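You operate a simulated robot arm through the tools that you are given. There is no shell and no other tool. Be economical: measure what you need, move in short steps, check, and stop when the job is done.

Carry out the task below with a simulated robot arm. There is one attempt and no reset: what you move stays moved.

JOB
Take the rinse water's heat, then top it up to 30 L so that it shows 30 or 35.
Fine: hot if too cool, cold if too warm; tap off; thermometer back.

The check looks at the end state, three seconds after you hand in, the way a careful person would. Anything else that was tipped, shoved, dropped, spilled or broken makes it a failure.

ROBOT AND FRAMES
A 6-joint arm with a two-finger gripper, fixed in place. Base frame: the origin is at the foot of the arm, x ahead of it, y to its left, z up; the work surface is at about z = 63. Lengths are in cm, angles in degrees, forces in N, time in s.
Its first joint turns from -166.0 to 166.0 degrees. Payload 3.43 kg.
Tool frame: the origin (TCP) lies between the finger pads and is the grasp point; the fingertips stand 2 cm ahead of it; z points along the fingers, y is the line along which they close. The gripper opens to 19 cm. The gripper's body begins 24.8 cm behind the TCP.
Orientation is that of the tool frame in the base frame, as a unit quaternion [x, y, z, w]. With the fingers straight down and closing along the base's y, the tool's x points along the base's -x, its y along +y and its z along -z.

CONTROLS
- The arm moves only by the tool play_rows. Its arguments are lists of equal length, an entry for each row: "dp": the shift along the tool's x, y, z in cm, a list of three; "dr": the turn, a rotation vector about the tool's x, y, z in rad, a list of three. In form: {"dp": [[dx, dy, dz], ...], "dr": [[wx, wy, wz], ...]}. A call has 1 to 20 rows; each row is the pose to reach, as a shift and turn from the pose commanded when the call began, along the tool's axes at that moment. "claw" is the opening in per cent of the stroke, from 0 (shut) to 100 (fully open), set as the call begins (left out, the last holds). Rows are played at 5 a second. More than 5 cm and 8.6 degrees between two rows, or a gripper value outside its range, and nothing of the call is played. Where a pose cannot be reached the arm comes as near as it can. A force on the tool above 40 N (or 10 N above the force at the start of the call, whichever is more), or a blocked arm, ends the call early, and 0.2 s more pass. Each finger travels about 15.3 cm/s and halts on what it meets, pressing with about 40 N; the grip force reading is that of the motor and also rises with nothing between the fingers. The clock runs only during rows and for 0.2 s after the last one: add rows that repeat a pose to give the fingers time. The reply holds the time, the measured pose of the TCP, the force on the tool along the base axes, the opening and the grip force, in the units named above and with some noise, with the torque about the TCP (base axes, N m) and any sound that the robot's microphone picked up.
- Cameras (640 x 400 px; columns grow to the right, rows downward): "scene" is fixed at [5.04, 64.95, 152.18]; the picture's right is [-0.64, -0.77, 0.00], its down [-0.32, 0.27, -0.91] and it looks along [0.70, -0.58, -0.42] (base axes); focal length 366 px, centre (320, 200). "wrist" rides on the gripper at [7.1, -0.8, -28.8] in the tool frame; the picture's right is [0.12, 0.99, 0.00], its down [-0.96, 0.12, -0.25] and it looks along [-0.25, 0.03, 0.97] (tool axes); focal length 261 px, centre (320, 200). There is no depth. A picture from a camera that has moved, and an enlarged one, comes with that camera's place and axes in the base frame and with its lens.
- snapshot(camera): a new picture of that camera. It takes no simulated time.
- raise_lower(by): slides the trunk up (or, below 0, down) by that many cm; the arm rides with it, the base frame stays. It gives what a move gives, with no picture.
- zoom(camera, box): a new picture of the part [left, top, right, bottom] of that camera's present view, enlarged. It takes no simulated time.
- job_done(): hands the job in; it is judged then, once.

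Go step by step. Nothing tells you positions but the pictures and the camera data: compare them with the known pose of the tool, close in by small moves and look again before you grip or let go. The budget is 120 turns and 64 pictures, counting those below and the enlarged ones. Unless the task says otherwise, let go and move clear before handing in, and close with one line.

The tools are called after "Call:" as name(argument=value, ...) on one line, values as JSON. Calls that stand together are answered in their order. play_rows: Moves the arm, as the interface text tells. Its arguments: {"type":"object","properties":{"dp":{"type":"array"},"dr":{"type":"array"},"claw":{"type":"number"}},"required":["dp","dr"]} The other tools are called the same way: raise_lower (by) slides the trunk up or down; snapshot (camera) takes a picture; zoom (camera, box) takes an enlarged picture of a part of a camera's view; job_done () hands the job in.

At the start:

```text
clock: 0.0
tool_pos: [73.89, -20.32, 127.68]
tool_rot: [0.001, 1.0, 0.0, -0.001]
force: [0.2, -0.9, -0.2]
wrist_torque: [0.01, 0.02, -0.03]
finger_gap: 18.99
gripper_force: 0.0
trunk travel left (down, up): [-27.5, 16.5]
```

scene: 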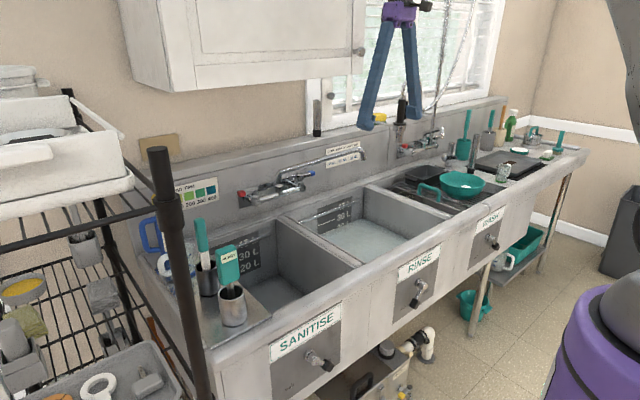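
wrist: 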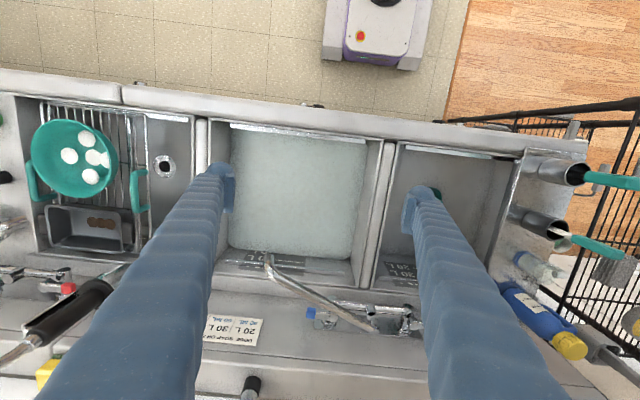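

The picture shows three sinks: sanitise, rinse, wash, with a swivel tap behind. I zoom in to find the thermometer, tap handles and scale marks.

Call:
zoom(camera="scene", box=[220, 120, 400, 280])

Call:
zoom(camera="scene", box=[140, 180, 300, 340])

Call:
zoom(camera="scene", box=[380, 80, 600, 220])

Call:
zoom(camera="scene", box=[290, 60, 400, 170])

Call:
zoom(camera="wrist", box=[190, 230, 450, 400])

```text
2.50 times, centred on (310, 200) of scene
camera zoom: at [5.04, 64.95, 152.18], right [-0.64, -0.77, 0.0], down [-0.32, 0.27, -0.91], along [0.7, -0.58, -0.42], focal length 916 px, centre (345, 200)
```

zoom: 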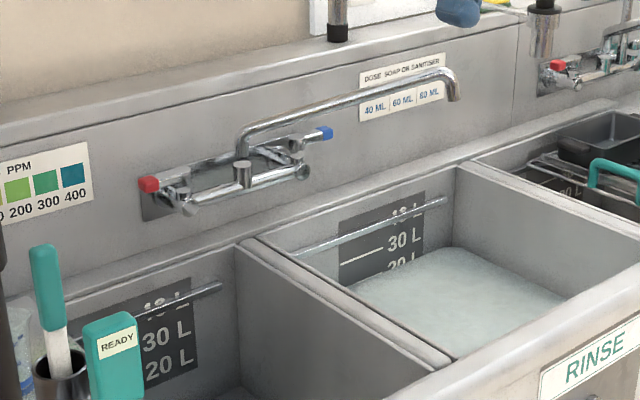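

```text
2.50 times, centred on (220, 260) of scene
camera zoom: at [5.04, 64.95, 152.18], right [-0.64, -0.77, 0.0], down [-0.32, 0.27, -0.91], along [0.7, -0.58, -0.42], focal length 916 px, centre (570, 50)
```

zoom: 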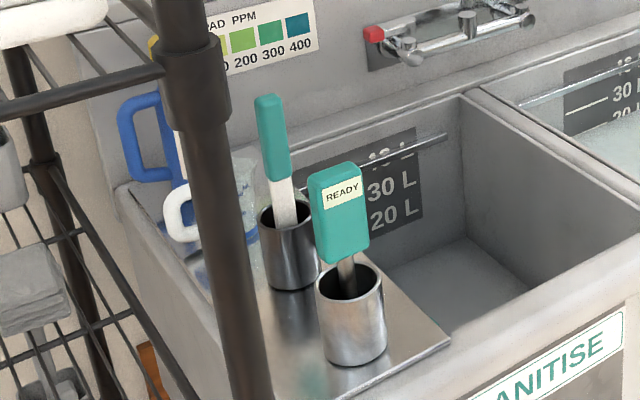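

```text
2.86 times, centred on (490, 150) of scene
camera zoom: at [5.04, 64.95, 152.18], right [-0.64, -0.77, 0.0], down [-0.32, 0.27, -0.91], along [0.7, -0.58, -0.42], focal length 1047 px, centre (-166, 343)
```

zoom: 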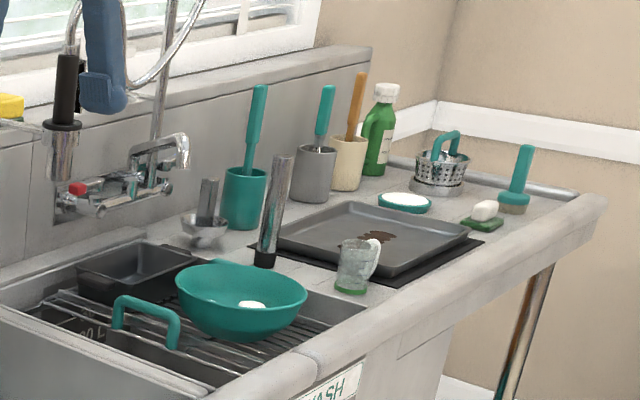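

```text
3.64 times, centred on (345, 115) of scene
camera zoom: at [5.04, 64.95, 152.18], right [-0.64, -0.77, 0.0], down [-0.32, 0.27, -0.91], along [0.7, -0.58, -0.42], focal length 1333 px, centre (229, 509)
```

zoom: 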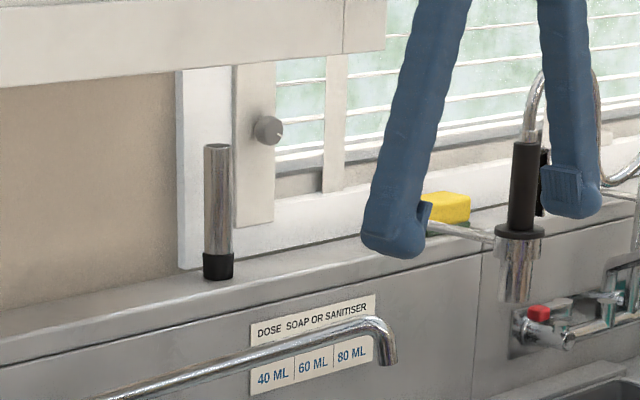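

```text
2.35 times, centred on (320, 315) of wrist
camera zoom: at [67.05, -21.21, 156.51], right [-0.12, 0.99, 0.0], down [0.96, 0.12, 0.25], along [0.24, 0.03, -0.97], focal length 613 px, centre (320, -71)
```

zoom: 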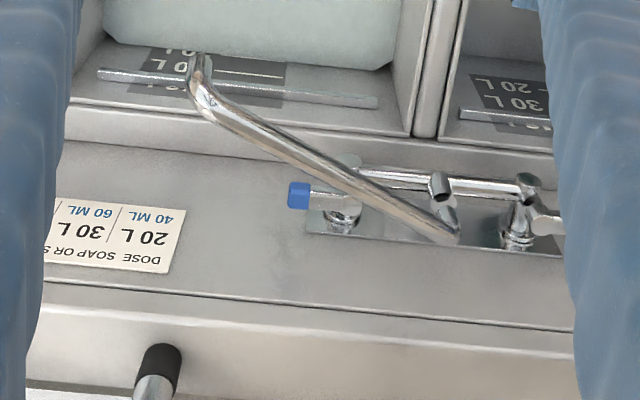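

I need to identify the thermometer. The teal item labelled "READY" is the first guess, so I look closer.

Call:
zoom(camera="scene", box=[180, 205, 270, 335])

Call:
zoom(camera="wrist", box=[480, 130, 640, 360])

Call:
zoom(camera="scene", box=[0, 220, 220, 400])

Call:
zoom(camera="scene", box=[230, 155, 370, 225])

```text
3.08 times, centred on (225, 270) of scene
camera zoom: at [5.04, 64.95, 152.18], right [-0.64, -0.77, 0.0], down [-0.32, 0.27, -0.91], along [0.7, -0.58, -0.42], focal length 1128 px, centre (612, -15)
```

zoom: 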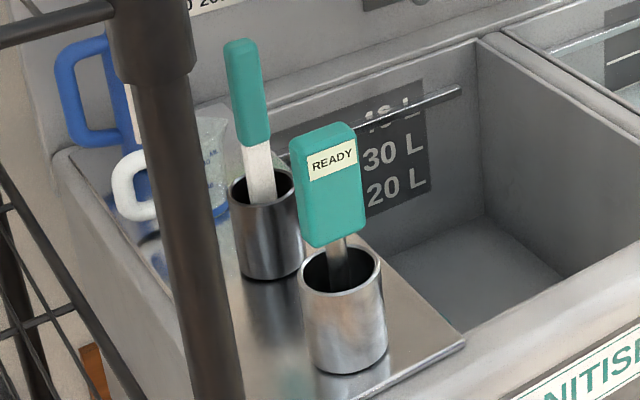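

```text
1.74 times, centred on (560, 245) of wrist
camera zoom: at [67.05, -21.21, 156.51], right [-0.12, 0.99, 0.0], down [0.96, 0.12, 0.25], along [0.24, 0.03, -0.97], focal length 453 px, centre (-97, 122)
```

zoom: 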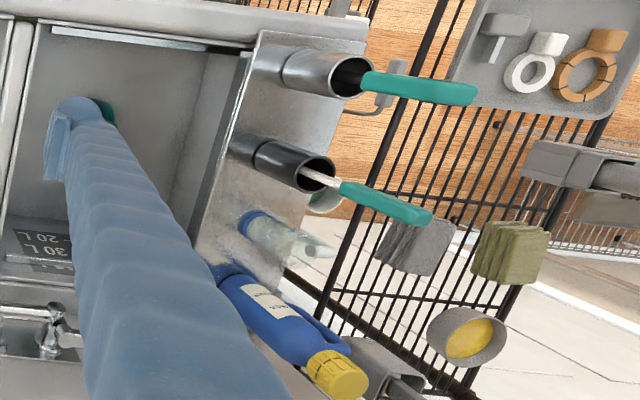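

```text
2.22 times, centred on (110, 310) of scene
camera zoom: at [5.04, 64.95, 152.18], right [-0.64, -0.77, 0.0], down [-0.32, 0.27, -0.91], along [0.7, -0.58, -0.42], focal length 814 px, centre (787, -44)
```

zoom: 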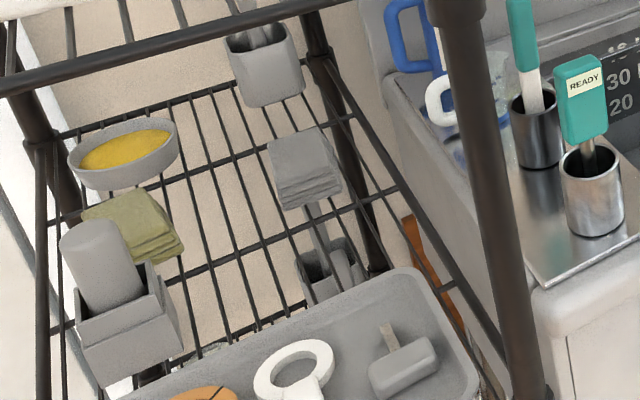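

```text
4.57 times, centred on (300, 190) of scene
camera zoom: at [5.04, 64.95, 152.18], right [-0.64, -0.77, 0.0], down [-0.32, 0.27, -0.91], along [0.7, -0.58, -0.42], focal length 1675 px, centre (411, 246)
```

zoom: 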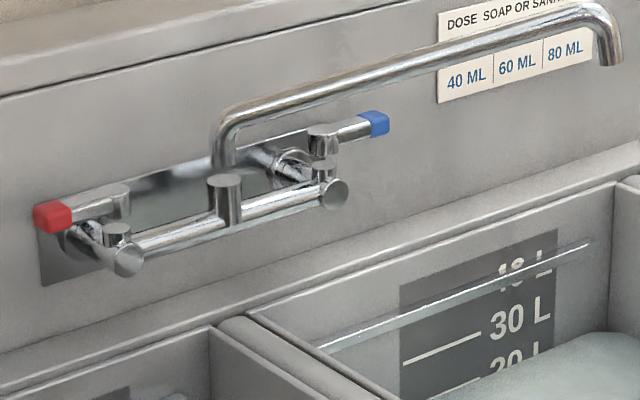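

I take the thermometer to be the teal "READY" probe in the front steel cup, with the cup rim near (68, 38, 98). The rack post is near (50, 53). I move partway there with the claw half shut and look again.

Call:
play_rows(dp=[[1, 5, 0], [2, 10, 0], [3, 15, 0], [4, 20, 0], [5, 25, 0], [5.6, 30, 0], [5.6, 35, 0], [5.6, 40, 0], [5.6, 44, 0], [5.6, 46, 0]], dr=[[0, 0, 0], [0, 0, 0], [0, 0, 0], [0, 0, 0], [0, 0, 0], [0, 0, 0], [0, 0, 0], [0, 0, 0], [0, 0, 0], [0, 0, 0]], claw=50)

Call:
snapshot(camera="wrist")

Call:
snapshot(camera="scene")

```text
refused: row 1 steps farther than a row can; nothing moved
```

```text
52 pictures are left
camera wrist: at [67.05, -21.21, 156.51], right [-0.12, 0.99, 0.0], down [0.96, 0.12, 0.25], along [0.24, 0.03, -0.97], focal length 261 px, centre (320, 200)
```

wrist: 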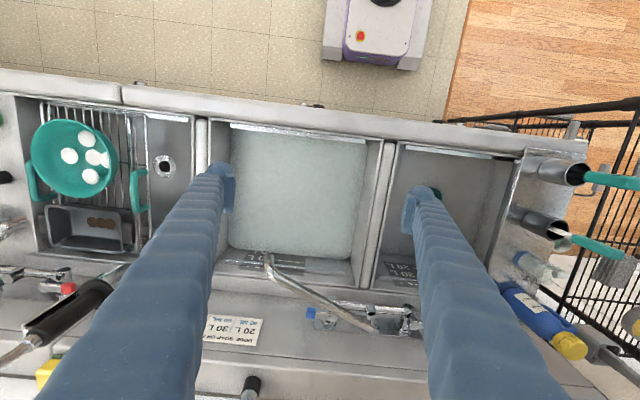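

```text
51 pictures are left
```

scene: 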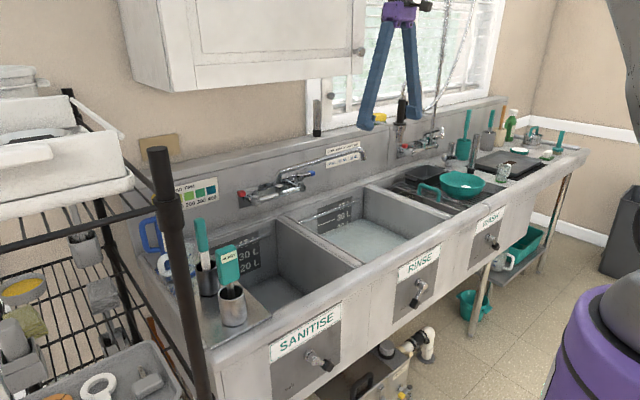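

Nothing moved, because the combined step was over 5 cm. I repeat with shorter rows and look only after the move.

Call:
play_rows(dp=[[0.5, 4.5, 0], [1, 9, 0], [1.5, 13.5, 0], [2, 18, 0], [2.5, 22.5, 0], [3, 27, 0], [3.5, 31.5, 0], [4, 36, 0], [4.5, 40.5, 0], [5, 45, 0]], dr=[[0, 0, 0], [0, 0, 0], [0, 0, 0], [0, 0, 0], [0, 0, 0], [0, 0, 0], [0, 0, 0], [0, 0, 0], [0, 0, 0], [0, 0, 0]], claw=50)

```text
clock: 2.2
tool_pos: [69.0, 24.81, 127.66]
tool_rot: [-0.001, 1.0, 0.0, -0.001]
force: [0.8, 0.4, 0.5]
wrist_torque: [-0.05, 0.01, 0.0]
finger_gap: 9.49
gripper_force: 0.1
trunk travel left (down, up): [-27.5, 16.5]
```

I am now at y = 24.8, short of the cups, and I look with both cameras.

Call:
snapshot(camera="wrist")

Call:
snapshot(camera="scene")

```text
50 pictures are left
camera wrist: at [62.05, 24.03, 156.44], right [-0.12, 0.99, 0.0], down [0.96, 0.12, 0.25], along [0.24, 0.03, -0.97], focal length 261 px, centre (320, 200)
```

wrist: 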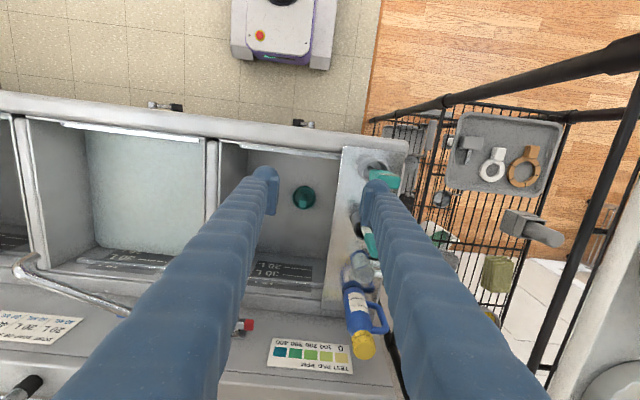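

```text
49 pictures are left
```

scene: 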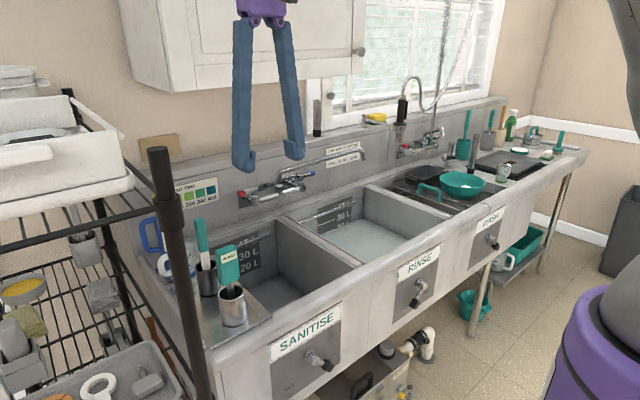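

The post is confirmed near (51, 53). I slide directly over the probe at y ≈ 37.8, then look down between the fingers.

Call:
play_rows(dp=[[0.2, 4.4, 0], [0.4, 8.8, 0], [0.5, 13, 0]], dr=[[0, 0, 0], [0, 0, 0], [0, 0, 0]])

Call:
zoom(camera="wrist", box=[200, 80, 440, 240])

Call:
snapshot(camera="scene")

```text
clock: 3.0
tool_pos: [68.67, 37.66, 127.68]
tool_rot: [0.0, 1.0, 0.0, -0.001]
force: [0.1, -0.7, -0.4]
wrist_torque: [0.06, 0.01, 0.03]
finger_gap: 9.49
gripper_force: 0.1
trunk travel left (down, up): [-27.5, 16.5]
```

```text
2.50 times, centred on (320, 160) of wrist
camera zoom: at [61.65, 36.83, 156.42], right [-0.12, 0.99, 0.0], down [0.96, 0.12, 0.25], along [0.24, 0.03, -0.97], focal length 652 px, centre (320, 300)
```

zoom: 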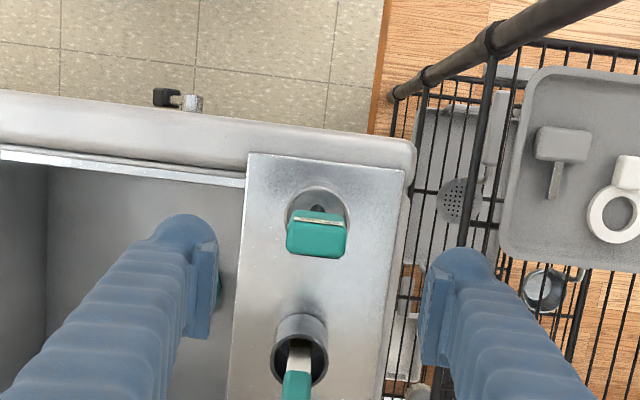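

```text
47 pictures are left
```

scene: 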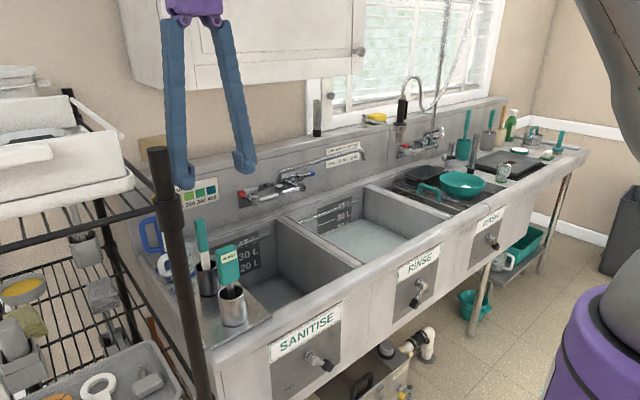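

The head is centred at about (68.2, 37.5), its wide side runs along y and its top is near z 111. I descend around it to z ≈ 106.5 and check before gripping.

Call:
play_rows(dp=[[0.45, -0.1, 4.2], [0.45, -0.1, 8.4], [0.45, -0.1, 12.6], [0.45, -0.1, 16.8], [0.45, -0.1, 21.0]], dr=[[0, 0, 0], [0, 0, 0], [0, 0, 0], [0, 0, 0], [0, 0, 0]])

Call:
zoom(camera="scene", box=[150, 150, 310, 330])

Call:
zoom(camera="wrist", box=[200, 80, 440, 240])

```text
clock: 4.2
tool_pos: [68.0, 37.48, 106.76]
tool_rot: [0.0, 1.0, 0.0, -0.001]
force: [-0.4, 0.0, -1.2]
wrist_torque: [-0.02, 0.05, -0.01]
finger_gap: 9.49
gripper_force: 0.0
trunk travel left (down, up): [-27.5, 16.5]
```

```text
2.22 times, centred on (230, 240) of scene
camera zoom: at [5.04, 64.95, 152.18], right [-0.64, -0.77, 0.0], down [-0.32, 0.27, -0.91], along [0.7, -0.58, -0.42], focal length 814 px, centre (520, 111)
```

zoom: 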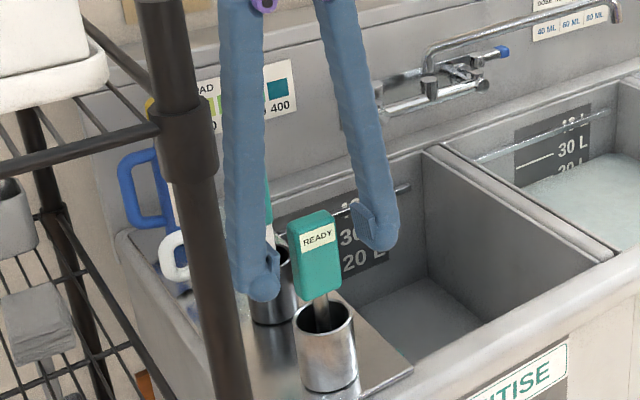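

```text
2.50 times, centred on (320, 160) of wrist
camera zoom: at [61.07, 36.57, 135.56], right [-0.12, 0.99, 0.0], down [0.96, 0.12, 0.25], along [0.24, 0.03, -0.97], focal length 652 px, centre (320, 300)
```

zoom: 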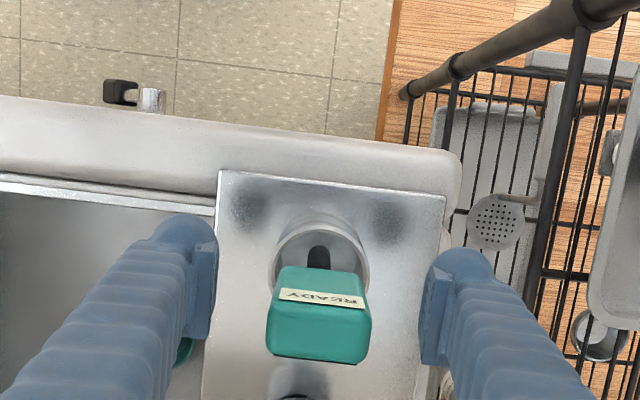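

The head sits between the pads. I close on it now.

Call:
play_rows(dp=[[0, 0, 0], [0, 0, 0], [0, 0, 0], [0, 0, 0]], dr=[[0, 0, 0], [0, 0, 0], [0, 0, 0], [0, 0, 0]], claw=0)

Call:
zoom(camera="scene", box=[150, 150, 310, 330])

```text
clock: 5.2
tool_pos: [67.91, 37.4, 106.99]
tool_rot: [0.0, 1.0, 0.001, 0.0]
force: [-1.2, 0.2, 2.3]
wrist_torque: [0.07, 0.05, 0.01]
finger_gap: 4.26
gripper_force: 39.9
trunk travel left (down, up): [-27.5, 16.5]
```

```text
2.22 times, centred on (230, 240) of scene
camera zoom: at [5.04, 64.95, 152.18], right [-0.64, -0.77, 0.0], down [-0.32, 0.27, -0.91], along [0.7, -0.58, -0.42], focal length 814 px, centre (520, 111)
```

zoom: 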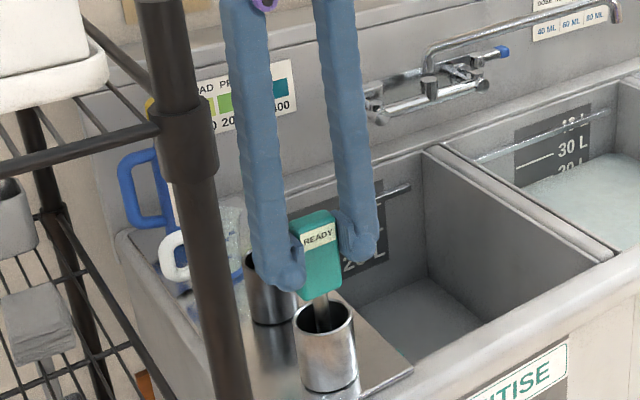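

Gripped at (67.9, 37.4, 107.0), which I note for putting it back. I lift straight up 20 cm.

Call:
play_rows(dp=[[0, 0, -3], [0, 0, -6], [0, 0, -9], [0, 0, -12], [0, 0, -15], [0, 0, -18], [0, 0, -20]], dr=[[0, 0, 0], [0, 0, 0], [0, 0, 0], [0, 0, 0], [0, 0, 0], [0, 0, 0], [0, 0, 0]])

Call:
snapshot(camera="scene")

```text
clock: 6.8
tool_pos: [67.99, 37.63, 126.88]
tool_rot: [0.0, 1.0, 0.0, -0.001]
force: [0.5, -0.1, 0.7]
wrist_torque: [0.01, 0.01, -0.01]
finger_gap: 4.25
gripper_force: 39.6
trunk travel left (down, up): [-27.5, 16.5]
```

```text
43 pictures are left
```

scene: 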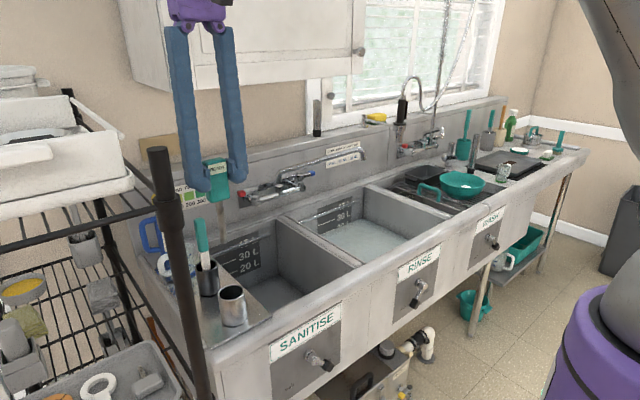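

The probe has come free. I zoom in to see how long its stem is.

Call:
zoom(camera="scene", box=[160, 130, 270, 260])

```text
3.08 times, centred on (215, 195) of scene
camera zoom: at [5.04, 64.95, 152.18], right [-0.64, -0.77, 0.0], down [-0.32, 0.27, -0.91], along [0.7, -0.58, -0.42], focal length 1128 px, centre (643, 215)
```

zoom: 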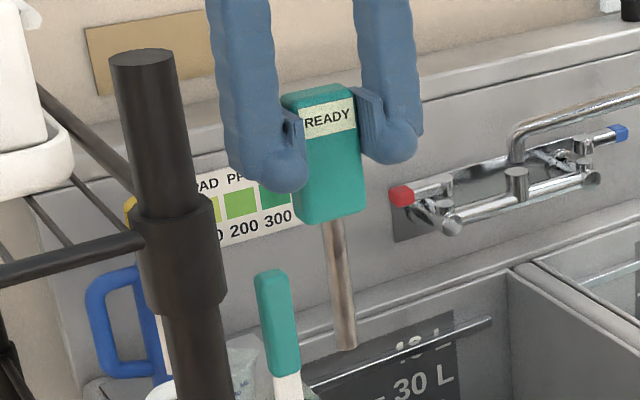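

The stem tip is about 14.6 cm below the TCP and the rinse water is near z 74. I carry the probe at height over the rinse sink to about (76, −26), in front of the spout.

Call:
play_rows(dp=[[-0.5, -4, 0], [-1, -8, 0], [-1.5, -12, 0], [-2, -16, 0], [-2.5, -20, 0], [-3, -24, 0], [-3.5, -28, 0], [-4, -32, 0], [-4.5, -36, 0], [-5, -40, 0], [-5.5, -44, 0], [-6, -48, 0], [-6.5, -52, 0], [-7, -56, 0], [-7.5, -60, 0], [-8, -63, 0]], dr=[[0, 0, 0], [0, 0, 0], [0, 0, 0], [0, 0, 0], [0, 0, 0], [0, 0, 0], [0, 0, 0], [0, 0, 0], [0, 0, 0], [0, 0, 0], [0, 0, 0], [0, 0, 0], [0, 0, 0], [0, 0, 0], [0, 0, 0], [0, 0, 0]])

Call:
snapshot(camera="wrist")

Call:
snapshot(camera="scene")

```text
clock: 10.2
tool_pos: [76.09, -25.47, 126.65]
tool_rot: [0.0, 1.0, 0.0, -0.001]
force: [-0.8, 0.6, -0.5]
wrist_torque: [0.06, 0.04, -0.01]
finger_gap: 4.22
gripper_force: 39.9
trunk travel left (down, up): [-27.5, 16.5]
```

```text
41 pictures are left
camera wrist: at [69.18, -26.33, 155.51], right [-0.12, 0.99, 0.0], down [0.96, 0.12, 0.25], along [0.24, 0.03, -0.97], focal length 261 px, centre (320, 200)
```

wrist: 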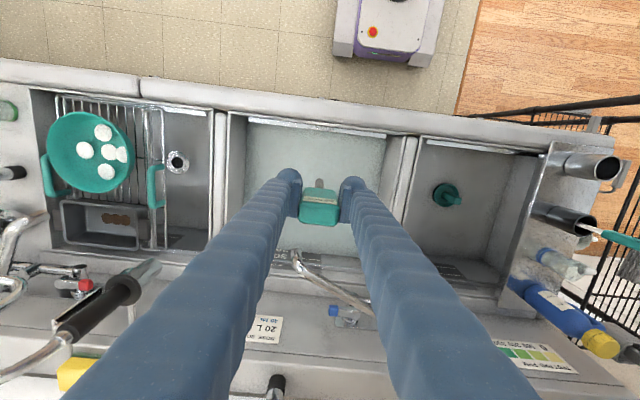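

```text
40 pictures are left
```

scene: 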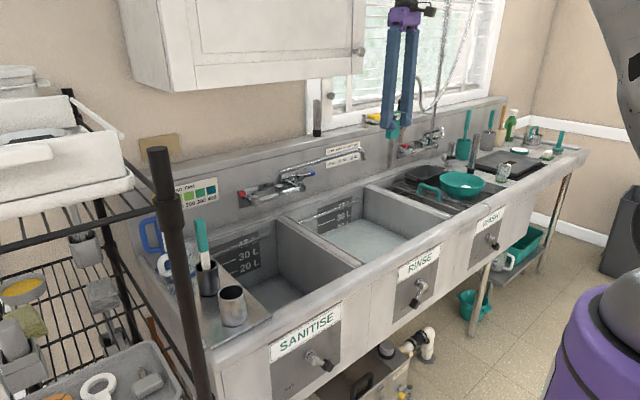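

I am over the rinse water, clear of the spout. I lower so that the stem dips about 3–4 cm in.

Call:
play_rows(dp=[[-0.4, 0, 4.2], [-0.8, 0, 8.4], [-1.2, 0, 12.6], [-1.6, 0, 16.8], [-2, 0, 21], [-2, 0, 25.2], [-2, 0, 29.4], [-2, 0, 33], [-2, 0, 36], [-2, 0, 39]], dr=[[0, 0, 0], [0, 0, 0], [0, 0, 0], [0, 0, 0], [0, 0, 0], [0, 0, 0], [0, 0, 0], [0, 0, 0], [0, 0, 0], [0, 0, 0]])

Call:
zoom(camera="scene", box=[290, 150, 450, 270])

```text
clock: 12.4
tool_pos: [78.1, -25.38, 87.67]
tool_rot: [-0.001, 1.0, 0.001, -0.001]
force: [-0.6, -0.2, -0.6]
wrist_torque: [0.03, 0.03, 0.01]
finger_gap: 4.25
gripper_force: 40.3
trunk travel left (down, up): [-27.5, 16.5]
```

```text
3.33 times, centred on (370, 210) of scene
camera zoom: at [5.04, 64.95, 152.18], right [-0.64, -0.77, 0.0], down [-0.32, 0.27, -0.91], along [0.7, -0.58, -0.42], focal length 1222 px, centre (153, 167)
```

zoom: 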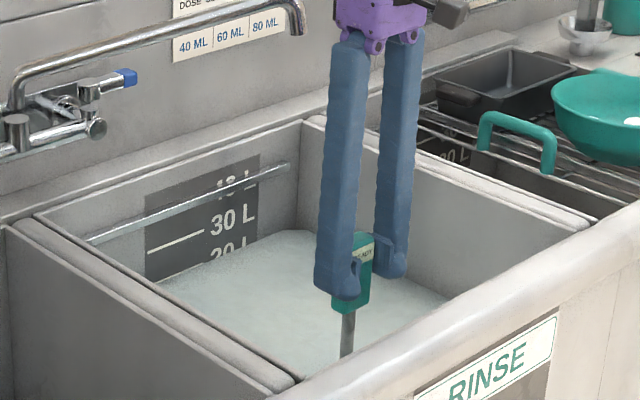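

The tip is about at the surface. I lower 3.5 cm more, wait a bit and read.

Call:
play_rows(dp=[[0, 0, 1.2], [0, 0, 2.4], [0, 0, 3.5], [0, 0, 3.5], [0, 0, 3.5], [0, 0, 3.5], [0, 0, 3.5], [0, 0, 3.5], [0, 0, 3.5], [0, 0, 3.5], [0, 0, 3.5], [0, 0, 3.5], [0, 0, 3.5], [0, 0, 3.5], [0, 0, 3.5], [0, 0, 3.5], [0, 0, 3.5], [0, 0, 3.5], [0, 0, 3.5], [0, 0, 3.5]], dr=[[0, 0, 0], [0, 0, 0], [0, 0, 0], [0, 0, 0], [0, 0, 0], [0, 0, 0], [0, 0, 0], [0, 0, 0], [0, 0, 0], [0, 0, 0], [0, 0, 0], [0, 0, 0], [0, 0, 0], [0, 0, 0], [0, 0, 0], [0, 0, 0], [0, 0, 0], [0, 0, 0], [0, 0, 0], [0, 0, 0]])

Call:
zoom(camera="scene", box=[355, 200, 405, 240])

Call:
zoom(camera="wrist", box=[270, 160, 370, 240])

```text
clock: 16.6
tool_pos: [78.01, -25.38, 84.23]
tool_rot: [0.0, 1.0, 0.001, -0.001]
force: [-0.4, -0.9, -1.5]
wrist_torque: [-0.02, 0.03, -0.02]
finger_gap: 4.26
gripper_force: 39.6
trunk travel left (down, up): [-27.5, 16.5]
```

```text
10.00 times, centred on (380, 220) of scene
camera zoom: at [5.04, 64.95, 152.18], right [-0.64, -0.77, 0.0], down [-0.32, 0.27, -0.91], along [0.7, -0.58, -0.42], focal length 3665 px, centre (-280, 0)
```

zoom: 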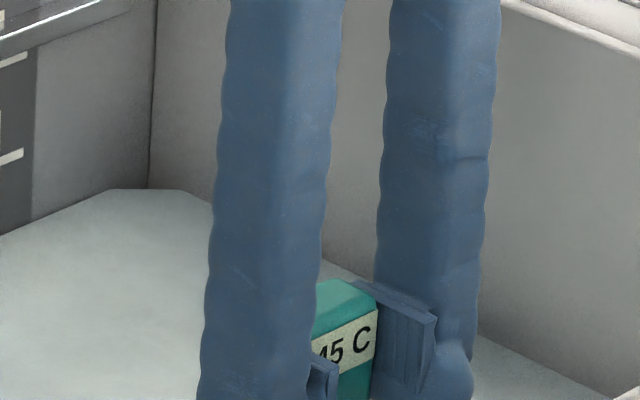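

```text
5.00 times, centred on (320, 200) of wrist
camera zoom: at [71.02, -26.33, 113.04], right [-0.12, 0.99, 0.0], down [0.96, 0.12, 0.25], along [0.24, 0.03, -0.97], focal length 1303 px, centre (320, 200)
```

zoom: 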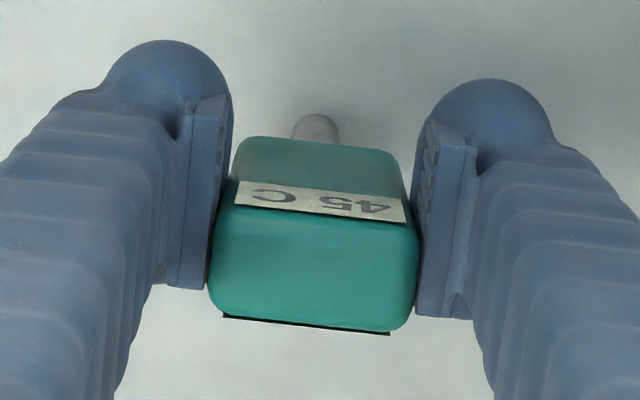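

It reads 45 °C, which is too warm, so cold water is needed. First I return the thermometer to its cup, starting by lifting it and letting it drip.

Call:
play_rows(dp=[[0, 0, -4], [0, 0, -8], [0, 0, -12], [0, 0, -12], [0, 0, -12], [0, 0, -12], [0.4, 0, -16], [0.8, 0, -20], [1.2, 0, -24], [1.6, 0, -28], [2, 0, -32], [2, 0, -36], [2, 0, -40], [2, 0, -42.5]], dr=[[0, 0, 0], [0, 0, 0], [0, 0, 0], [0, 0, 0], [0, 0, 0], [0, 0, 0], [0, 0, 0], [0, 0, 0], [0, 0, 0], [0, 0, 0], [0, 0, 0], [0, 0, 0], [0, 0, 0], [0, 0, 0]])

Call:
play_rows(dp=[[0.5, 4, 0], [1, 8, 0], [1.5, 12, 0], [2, 16, 0], [2.5, 20, 0], [3, 24, 0], [3.5, 28, 0], [4, 32, 0], [4.5, 36, 0], [5, 40, 0], [5.5, 44, 0], [6, 48, 0], [6.5, 52, 0], [7, 56, 0], [7.5, 60, 0], [8, 63, 0], [8, 63, 0], [8, 63, 0]], dr=[[0, 0, 0], [0, 0, 0], [0, 0, 0], [0, 0, 0], [0, 0, 0], [0, 0, 0], [0, 0, 0], [0, 0, 0], [0, 0, 0], [0, 0, 0], [0, 0, 0], [0, 0, 0], [0, 0, 0], [0, 0, 0], [0, 0, 0], [0, 0, 0], [0, 0, 0], [0, 0, 0]])

Call:
zoom(camera="scene", box=[150, 130, 310, 330])

Call:
zoom(camera="wrist", box=[260, 120, 380, 240])

```text
clock: 19.6
tool_pos: [76.14, -25.45, 126.87]
tool_rot: [0.0, 1.0, 0.0, -0.001]
force: [-0.5, 0.4, 0.9]
wrist_torque: [-0.01, -0.01, 0.01]
finger_gap: 4.24
gripper_force: 39.9
trunk travel left (down, up): [-27.5, 16.5]
```

```text
clock: 23.4
tool_pos: [68.18, 37.57, 126.74]
tool_rot: [0.0, 1.0, 0.0, -0.001]
force: [0.1, -0.4, -0.5]
wrist_torque: [0.07, 0.0, -0.02]
finger_gap: 4.25
gripper_force: 39.8
trunk travel left (down, up): [-27.5, 16.5]
```

```text
2.00 times, centred on (230, 230) of scene
camera zoom: at [5.04, 64.95, 152.18], right [-0.64, -0.77, 0.0], down [-0.32, 0.27, -0.91], along [0.7, -0.58, -0.42], focal length 733 px, centre (500, 140)
```

zoom: 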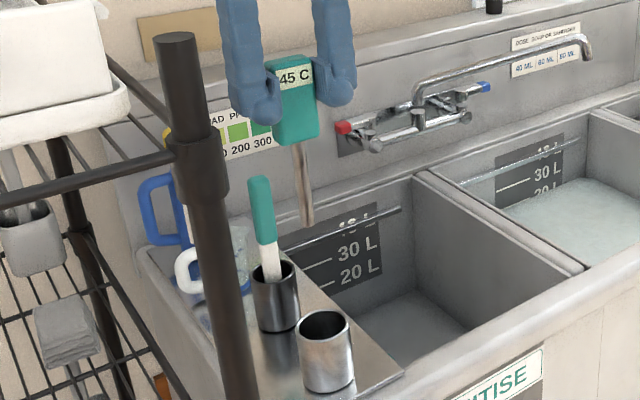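

```text
3.33 times, centred on (320, 180) of wrist
camera zoom: at [61.15, 36.64, 155.54], right [-0.12, 0.99, 0.0], down [0.96, 0.12, 0.25], along [0.24, 0.03, -0.97], focal length 869 px, centre (320, 267)
```

zoom: 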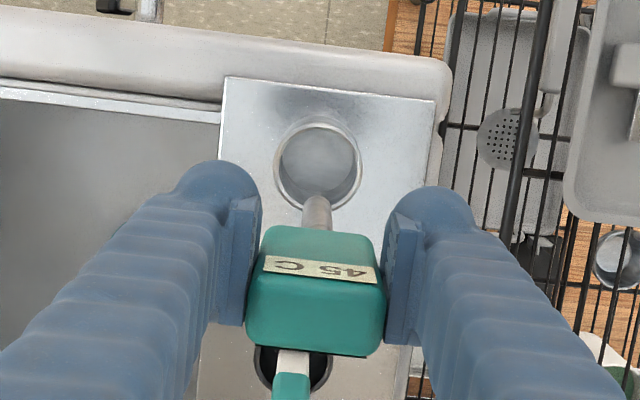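

The stem is centred over the cup, tip (69.0, 37.4) against cup (68.5, 37.4). I descend to the original grip height.

Call:
play_rows(dp=[[0.2, -0.1, 4], [0.2, -0.1, 8], [0.2, -0.1, 11], [0.2, -0.1, 14], [0.2, -0.1, 17], [0.2, -0.1, 19], [0.2, -0.1, 19.7], [0.2, -0.1, 19.7]], dr=[[0, 0, 0], [0, 0, 0], [0, 0, 0], [0, 0, 0], [0, 0, 0], [0, 0, 0], [0, 0, 0], [0, 0, 0]])

Call:
zoom(camera="scene", box=[180, 205, 270, 335])

```text
clock: 25.2
tool_pos: [67.77, 37.52, 107.0]
tool_rot: [0.0, 1.0, 0.0, -0.001]
force: [-0.7, 0.5, -0.8]
wrist_torque: [-0.02, 0.0, 0.0]
finger_gap: 4.23
gripper_force: 40.0
trunk travel left (down, up): [-27.5, 16.5]
```

```text
3.08 times, centred on (225, 270) of scene
camera zoom: at [5.04, 64.95, 152.18], right [-0.64, -0.77, 0.0], down [-0.32, 0.27, -0.91], along [0.7, -0.58, -0.42], focal length 1128 px, centre (612, -15)
```

zoom: 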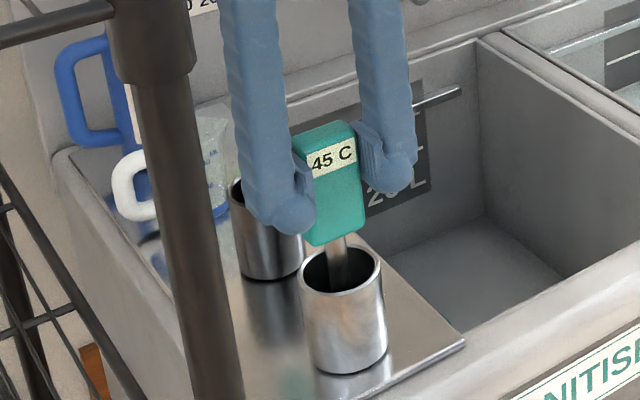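

It matches the original stance, so I release and rise.

Call:
play_rows(dp=[[0, 0, 0], [0, 0, 0], [0, 0, 0], [0, 0, -3], [0, 0, -6], [0, 0, -10], [0, 0, -14], [0, 0, -18], [0, 0, -22]], dr=[[0, 0, 0], [0, 0, 0], [0, 0, 0], [0, 0, 0], [0, 0, 0], [0, 0, 0], [0, 0, 0], [0, 0, 0], [0, 0, 0]], claw=48)

Call:
zoom(camera="scene", box=[180, 205, 270, 335])

```text
clock: 27.2
tool_pos: [67.82, 37.45, 129.16]
tool_rot: [-0.001, 1.0, 0.0, 0.0]
force: [-1.1, 0.1, -0.2]
wrist_torque: [-0.01, 0.01, 0.02]
finger_gap: 9.12
gripper_force: 0.1
trunk travel left (down, up): [-27.5, 16.5]
```

```text
3.08 times, centred on (225, 270) of scene
camera zoom: at [5.04, 64.95, 152.18], right [-0.64, -0.77, 0.0], down [-0.32, 0.27, -0.91], along [0.7, -0.58, -0.42], focal length 1128 px, centre (612, -15)
```

zoom: 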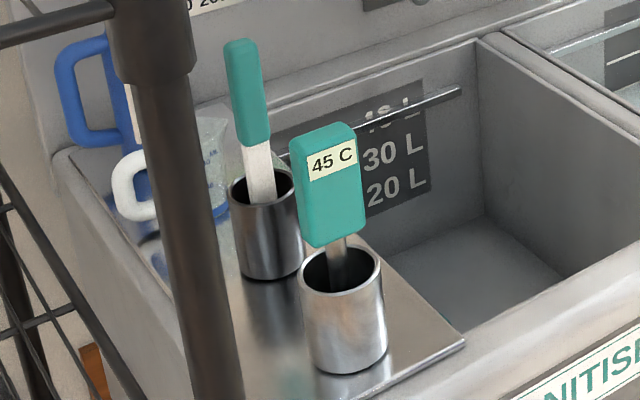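

The thermometer is back and upright. I go over to inspect the cold (blue) lever near (110, −18, 101).

Call:
play_rows(dp=[[-0.7, -4, 0], [-1.4, -8, 0], [-2.1, -12, 0], [-2.8, -16, 0], [-3.5, -20, 0], [-4.2, -24, 0], [-4.9, -28, 0], [-5.6, -32, 0], [-6.3, -36, 0], [-7, -40, 0], [-7.7, -44, 0], [-8.4, -48, 0], [-9, -51, 0]], dr=[[0, 0, 0], [0, 0, 0], [0, 0, 0], [0, 0, 0], [0, 0, 0], [0, 0, 0], [0, 0, 0], [0, 0, 0], [0, 0, 0], [0, 0, 0], [0, 0, 0], [0, 0, 0], [0, 0, 0]])

Call:
play_rows(dp=[[0, 0, 0], [0, 0, 0], [0, 0, 0]], dr=[[0, 0, 0], [0, 0, 0], [0, 0, 0]], claw=100)

Call:
zoom(camera="wrist", box=[240, 220, 420, 350])

Call:
zoom(camera="scene", box=[230, 155, 330, 215])

```text
clock: 30.0
tool_pos: [77.0, -13.56, 129.17]
tool_rot: [-0.001, 1.0, 0.0, -0.001]
force: [0.5, -0.4, 0.4]
wrist_torque: [0.03, 0.01, -0.04]
finger_gap: 9.12
gripper_force: 0.0
trunk travel left (down, up): [-27.5, 16.5]
```

```text
clock: 30.8
tool_pos: [76.91, -13.62, 129.03]
tool_rot: [0.0, 1.0, 0.0, -0.001]
force: [0.1, 0.0, -0.3]
wrist_torque: [-0.02, 0.0, 0.01]
finger_gap: 19.01
gripper_force: 0.0
trunk travel left (down, up): [-27.5, 16.5]
```

```text
3.08 times, centred on (330, 285) of wrist
camera zoom: at [69.95, -14.45, 157.94], right [-0.12, 0.99, 0.0], down [0.96, 0.12, 0.25], along [0.24, 0.03, -0.97], focal length 802 px, centre (289, -62)
```

zoom: 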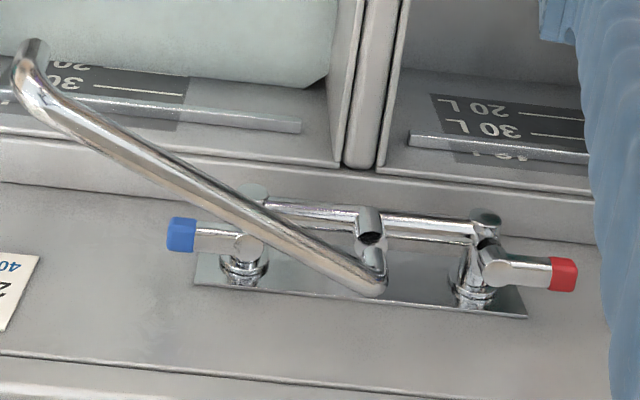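

```text
6.40 times, centred on (280, 185) of scene
camera zoom: at [5.04, 64.95, 152.18], right [-0.64, -0.77, 0.0], down [-0.32, 0.27, -0.91], along [0.7, -0.58, -0.42], focal length 2346 px, centre (576, 296)
```

zoom: 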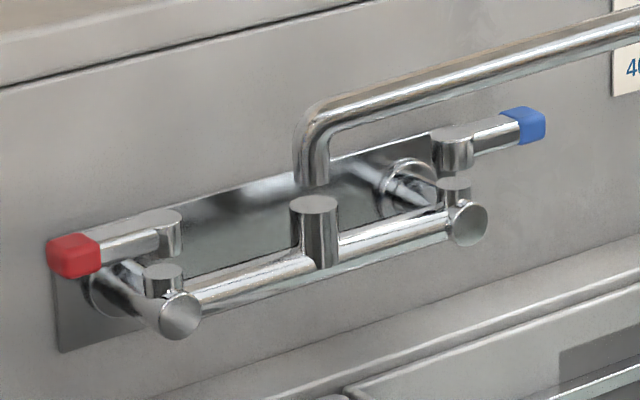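

Both levers are off, parallel to the wall, and appear to turn about vertical hubs. The blue tip is near (109.7, −18.2, 101.5) with its hub near (110, −12.9). The spout pipe passes above at about z 111, so I come in horizontally underneath it with the fingers closing vertically. I tilt first.

Call:
play_rows(dp=[[-1, -0.2, 0], [-2, -0.4, 0], [-3, -0.6, 0], [-4, -0.8, 0], [-5, -1, 0], [-6, -1.2, 0], [-7, -1.4, 0], [-8, -1.6, 0], [-9, -1.8, 0], [-10, -2, 0], [-11, -2.2, 0], [-11, -2.4, 0]], dr=[[0, -0.131, 0], [0, -0.262, 0], [0, -0.393, 0], [0, -0.524, 0], [0, -0.655, 0], [0, -0.786, 0], [0, -0.917, 0], [0, -1.048, 0], [0, -1.179, 0], [0, -1.31, 0], [0, -1.441, 0], [0, -1.571, 0]], claw=25)

Call:
snapshot(camera="scene")

```text
clock: 33.4
tool_pos: [89.81, -17.76, 131.58]
tool_rot: [0.012, 0.715, 0.025, 0.698]
force: [0.2, 0.2, -0.1]
wrist_torque: [0.0, -0.06, -0.07]
finger_gap: 4.75
gripper_force: 0.0
out of reach, approached as far as the arm can: row 6, 7, 11, 12
trunk travel left (down, up): [-27.5, 16.5]
```

```text
30 pictures are left
```

scene: 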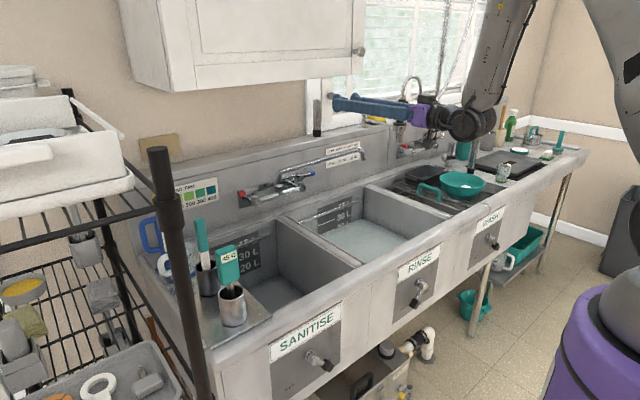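

The tilt worked, with small deviations. Now I roll 90° about the tool axis so the fingers close vertically.

Call:
play_rows(dp=[[0, 0, 0], [0, 0, 0], [0, 0, 0], [0, 0, 0], [0, 0, 0], [0, 0, 0], [0, 0, 0], [0, 0, 0], [0, 0, 0], [0, 0, 0], [0, 0, 0], [0, 0, 0]], dr=[[0, 0, 0.131], [0, 0, 0.262], [0, 0, 0.393], [0, 0, 0.524], [0, 0, 0.655], [0, 0, 0.786], [0, 0, 0.917], [0, 0, 1.048], [0, 0, 1.179], [0, 0, 1.31], [0, 0, 1.441], [0, 0, 1.571]])

Call:
snapshot(camera="wrist")

```text
clock: 36.0
tool_pos: [89.61, -17.54, 131.64]
tool_rot: [0.514, 0.497, 0.513, 0.475]
force: [-0.1, -0.6, 0.6]
wrist_torque: [0.01, -0.06, 0.0]
finger_gap: 4.76
gripper_force: 0.0
trunk travel left (down, up): [-27.5, 16.5]
```

```text
29 pictures are left
camera wrist: at [60.7, -11.21, 131.91], right [0.02, 0.06, 1.0], down [-0.22, -0.97, 0.07], along [0.97, -0.22, -0.01], focal length 261 px, centre (320, 200)
```

wrist: 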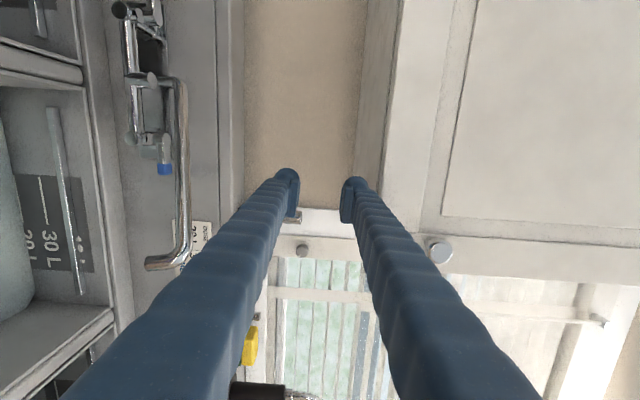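

The wrist camera now looks horizontally at the tap and confirms the blue tip at about (109.6, −18, 101.5). I move forward a little, shift toward y = −12 and descend in front of the spout pipe to below its height.

Call:
play_rows(dp=[[2, 0, 2], [4, 0, 4], [5.5, 0, 6], [5.5, -4, 6], [5.5, -8, 6], [5.5, -12, 6], [5.5, -16, 6], [5.5, -20, 6]], dr=[[0, 0, 0], [0, 0, 0], [0, 0, 0], [0, 0, 0], [0, 0, 0], [0, 0, 0], [0, 0, 0], [0, 0, 0]])

Call:
snapshot(camera="scene")

Call:
snapshot(camera="wrist")

```text
clock: 37.8
tool_pos: [94.97, -11.2, 111.75]
tool_rot: [0.51, 0.501, 0.516, 0.472]
force: [0.8, -0.2, 0.1]
wrist_torque: [0.01, -0.01, -0.01]
finger_gap: 4.75
gripper_force: 0.1
trunk travel left (down, up): [-27.5, 16.5]
```

```text
28 pictures are left
```

scene: 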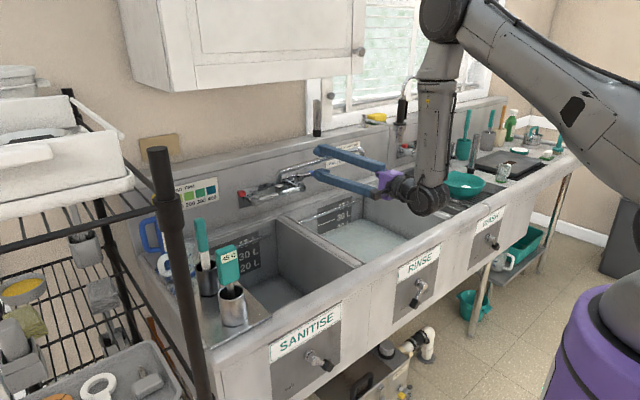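

```text
27 pictures are left
camera wrist: at [66.01, -5.16, 112.01], right [0.02, 0.07, 1.0], down [-0.21, -0.97, 0.07], along [0.98, -0.21, -0.01], focal length 261 px, centre (320, 200)
```

wrist: 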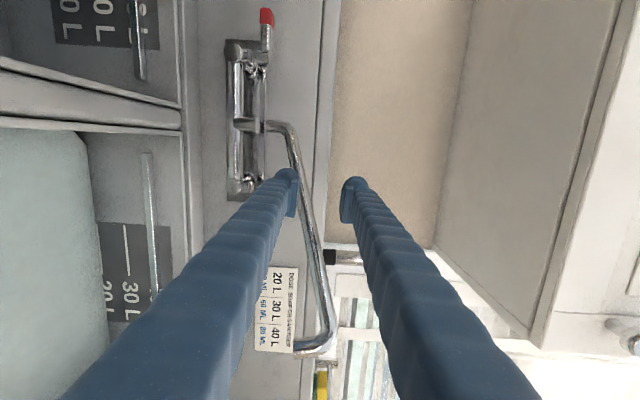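

The pipe slopes from z ≈ 105 at its pivot to about 114 at its tip, leaving room beneath it. I narrow the claw to 3 cm, drop to z ≈ 101.5 and slide over to the lever tip at y ≈ −18.5, still at x ≈ 95.

Call:
play_rows(dp=[[0, -3.3, 0], [0, -6.6, 0], [0, -9.84, 0], [-4, -9.84, 0], [-7.83, -9.84, 0]], dr=[[-0.02, 0, 0], [-0.04, 0, 0], [-0.06, 0, 0], [-0.06, 0, 0], [-0.06, 0, 0]], claw=16)

Call:
snapshot(camera="wrist")

Call:
snapshot(camera="scene")

```text
clock: 39.0
tool_pos: [94.86, -18.34, 101.57]
tool_rot: [0.498, 0.482, 0.528, 0.49]
force: [-0.1, -0.6, -0.4]
wrist_torque: [0.01, -0.03, 0.0]
finger_gap: 3.03
gripper_force: 0.1
out of reach, approached as far as the arm can: row 1, 2, 3
trunk travel left (down, up): [-27.5, 16.5]
```

```text
26 pictures are left
camera wrist: at [65.95, -11.74, 100.16], right [-0.04, 0.06, 1.0], down [-0.23, -0.97, 0.05], along [0.97, -0.23, 0.05], focal length 261 px, centre (320, 200)
```

wrist: 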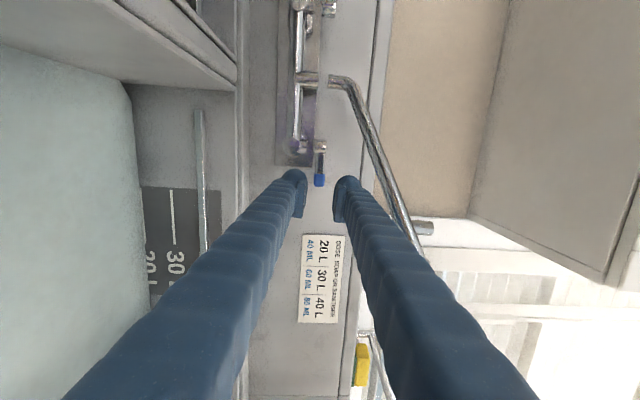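

```text
25 pictures are left
```

scene: 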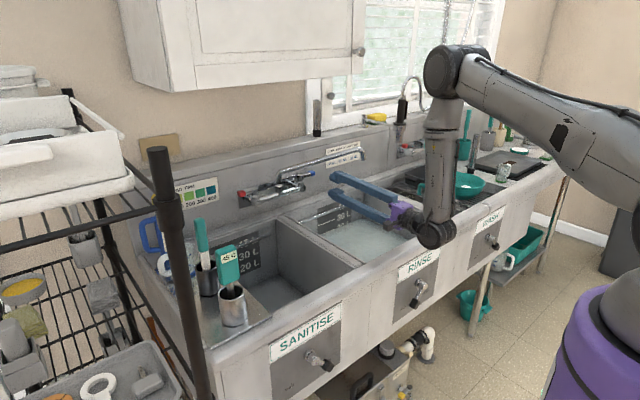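

The lever tip lies between the fingers, at about (109.6, −18.6, 102.2). I advance 9 cm along the tool axis, then check the gap to the pipe.

Call:
play_rows(dp=[[-0.1, 0, 3], [-0.2, 0, 6], [-0.3, 0, 9]], dr=[[0, 0, 0], [0, 0, 0], [0, 0, 0]])

Call:
zoom(camera="wrist", box=[230, 90, 430, 215])

Call:
zoom(camera="scene", box=[250, 120, 470, 260])

```text
clock: 39.8
tool_pos: [103.97, -18.34, 101.85]
tool_rot: [0.499, 0.482, 0.528, 0.489]
force: [-0.8, -0.3, -0.1]
wrist_torque: [0.03, -0.04, 0.0]
finger_gap: 3.06
gripper_force: 0.0
trunk travel left (down, up): [-27.5, 16.5]
```

```text
3.20 times, centred on (330, 152) of wrist
camera zoom: at [75.08, -11.85, 100.4], right [-0.04, 0.06, 1.0], down [-0.23, -0.97, 0.05], along [0.97, -0.23, 0.05], focal length 834 px, centre (288, 352)
```

zoom: 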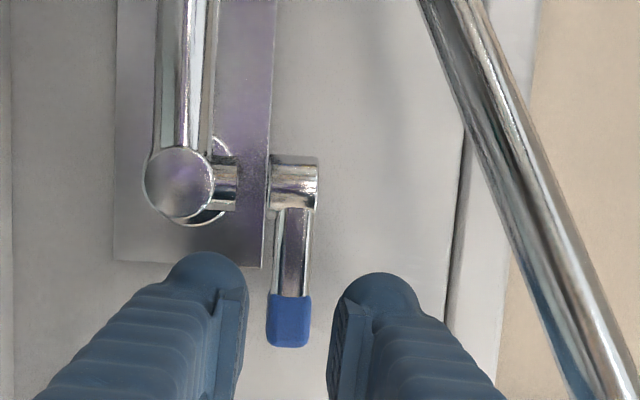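

```text
2.86 times, centred on (360, 190) of scene
camera zoom: at [5.04, 64.95, 152.18], right [-0.64, -0.77, 0.0], down [-0.32, 0.27, -0.91], along [0.7, -0.58, -0.42], focal length 1047 px, centre (206, 229)
```

zoom: 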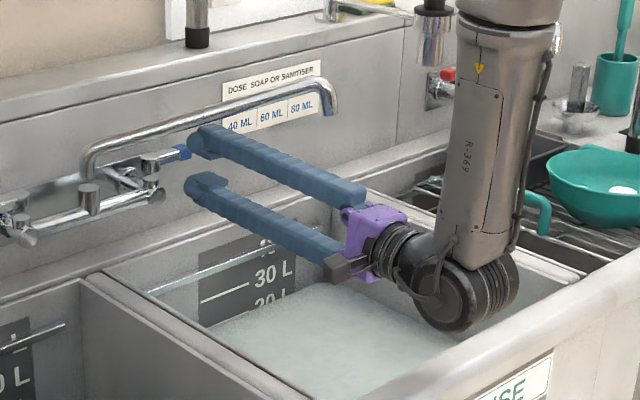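

There is a clear view: the blue lever is centred between the fingers and the pipe is well clear. I advance 5.5 cm and grip.

Call:
play_rows(dp=[[0, 0, 2], [0, 0, 4], [0, 0, 5.6], [0, 0, 5.6]], dr=[[0, 0, 0], [0, 0, 0], [0, 0, 0], [0, 0, 0]])

Call:
zoom(camera="wrist", box=[230, 90, 430, 215])

```text
clock: 40.8
tool_pos: [109.57, -18.23, 102.3]
tool_rot: [0.499, 0.483, 0.528, 0.49]
force: [-0.1, -0.2, 0.0]
wrist_torque: [0.0, 0.03, 0.05]
finger_gap: 3.03
gripper_force: 0.0
trunk travel left (down, up): [-27.5, 16.5]
```

```text
3.20 times, centred on (330, 152) of wrist
camera zoom: at [80.66, -11.75, 100.64], right [-0.04, 0.06, 1.0], down [-0.23, -0.97, 0.05], along [0.97, -0.23, 0.05], focal length 834 px, centre (288, 352)
```

zoom: 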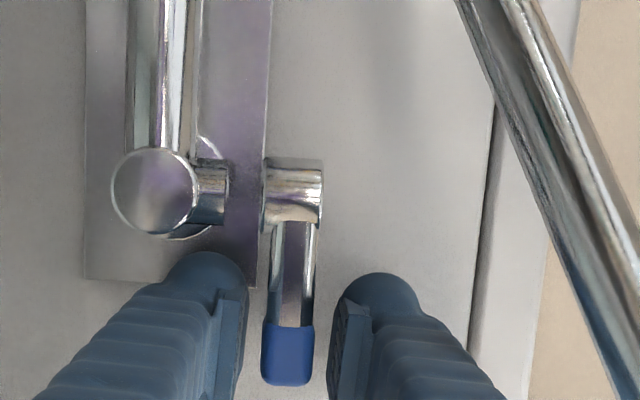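

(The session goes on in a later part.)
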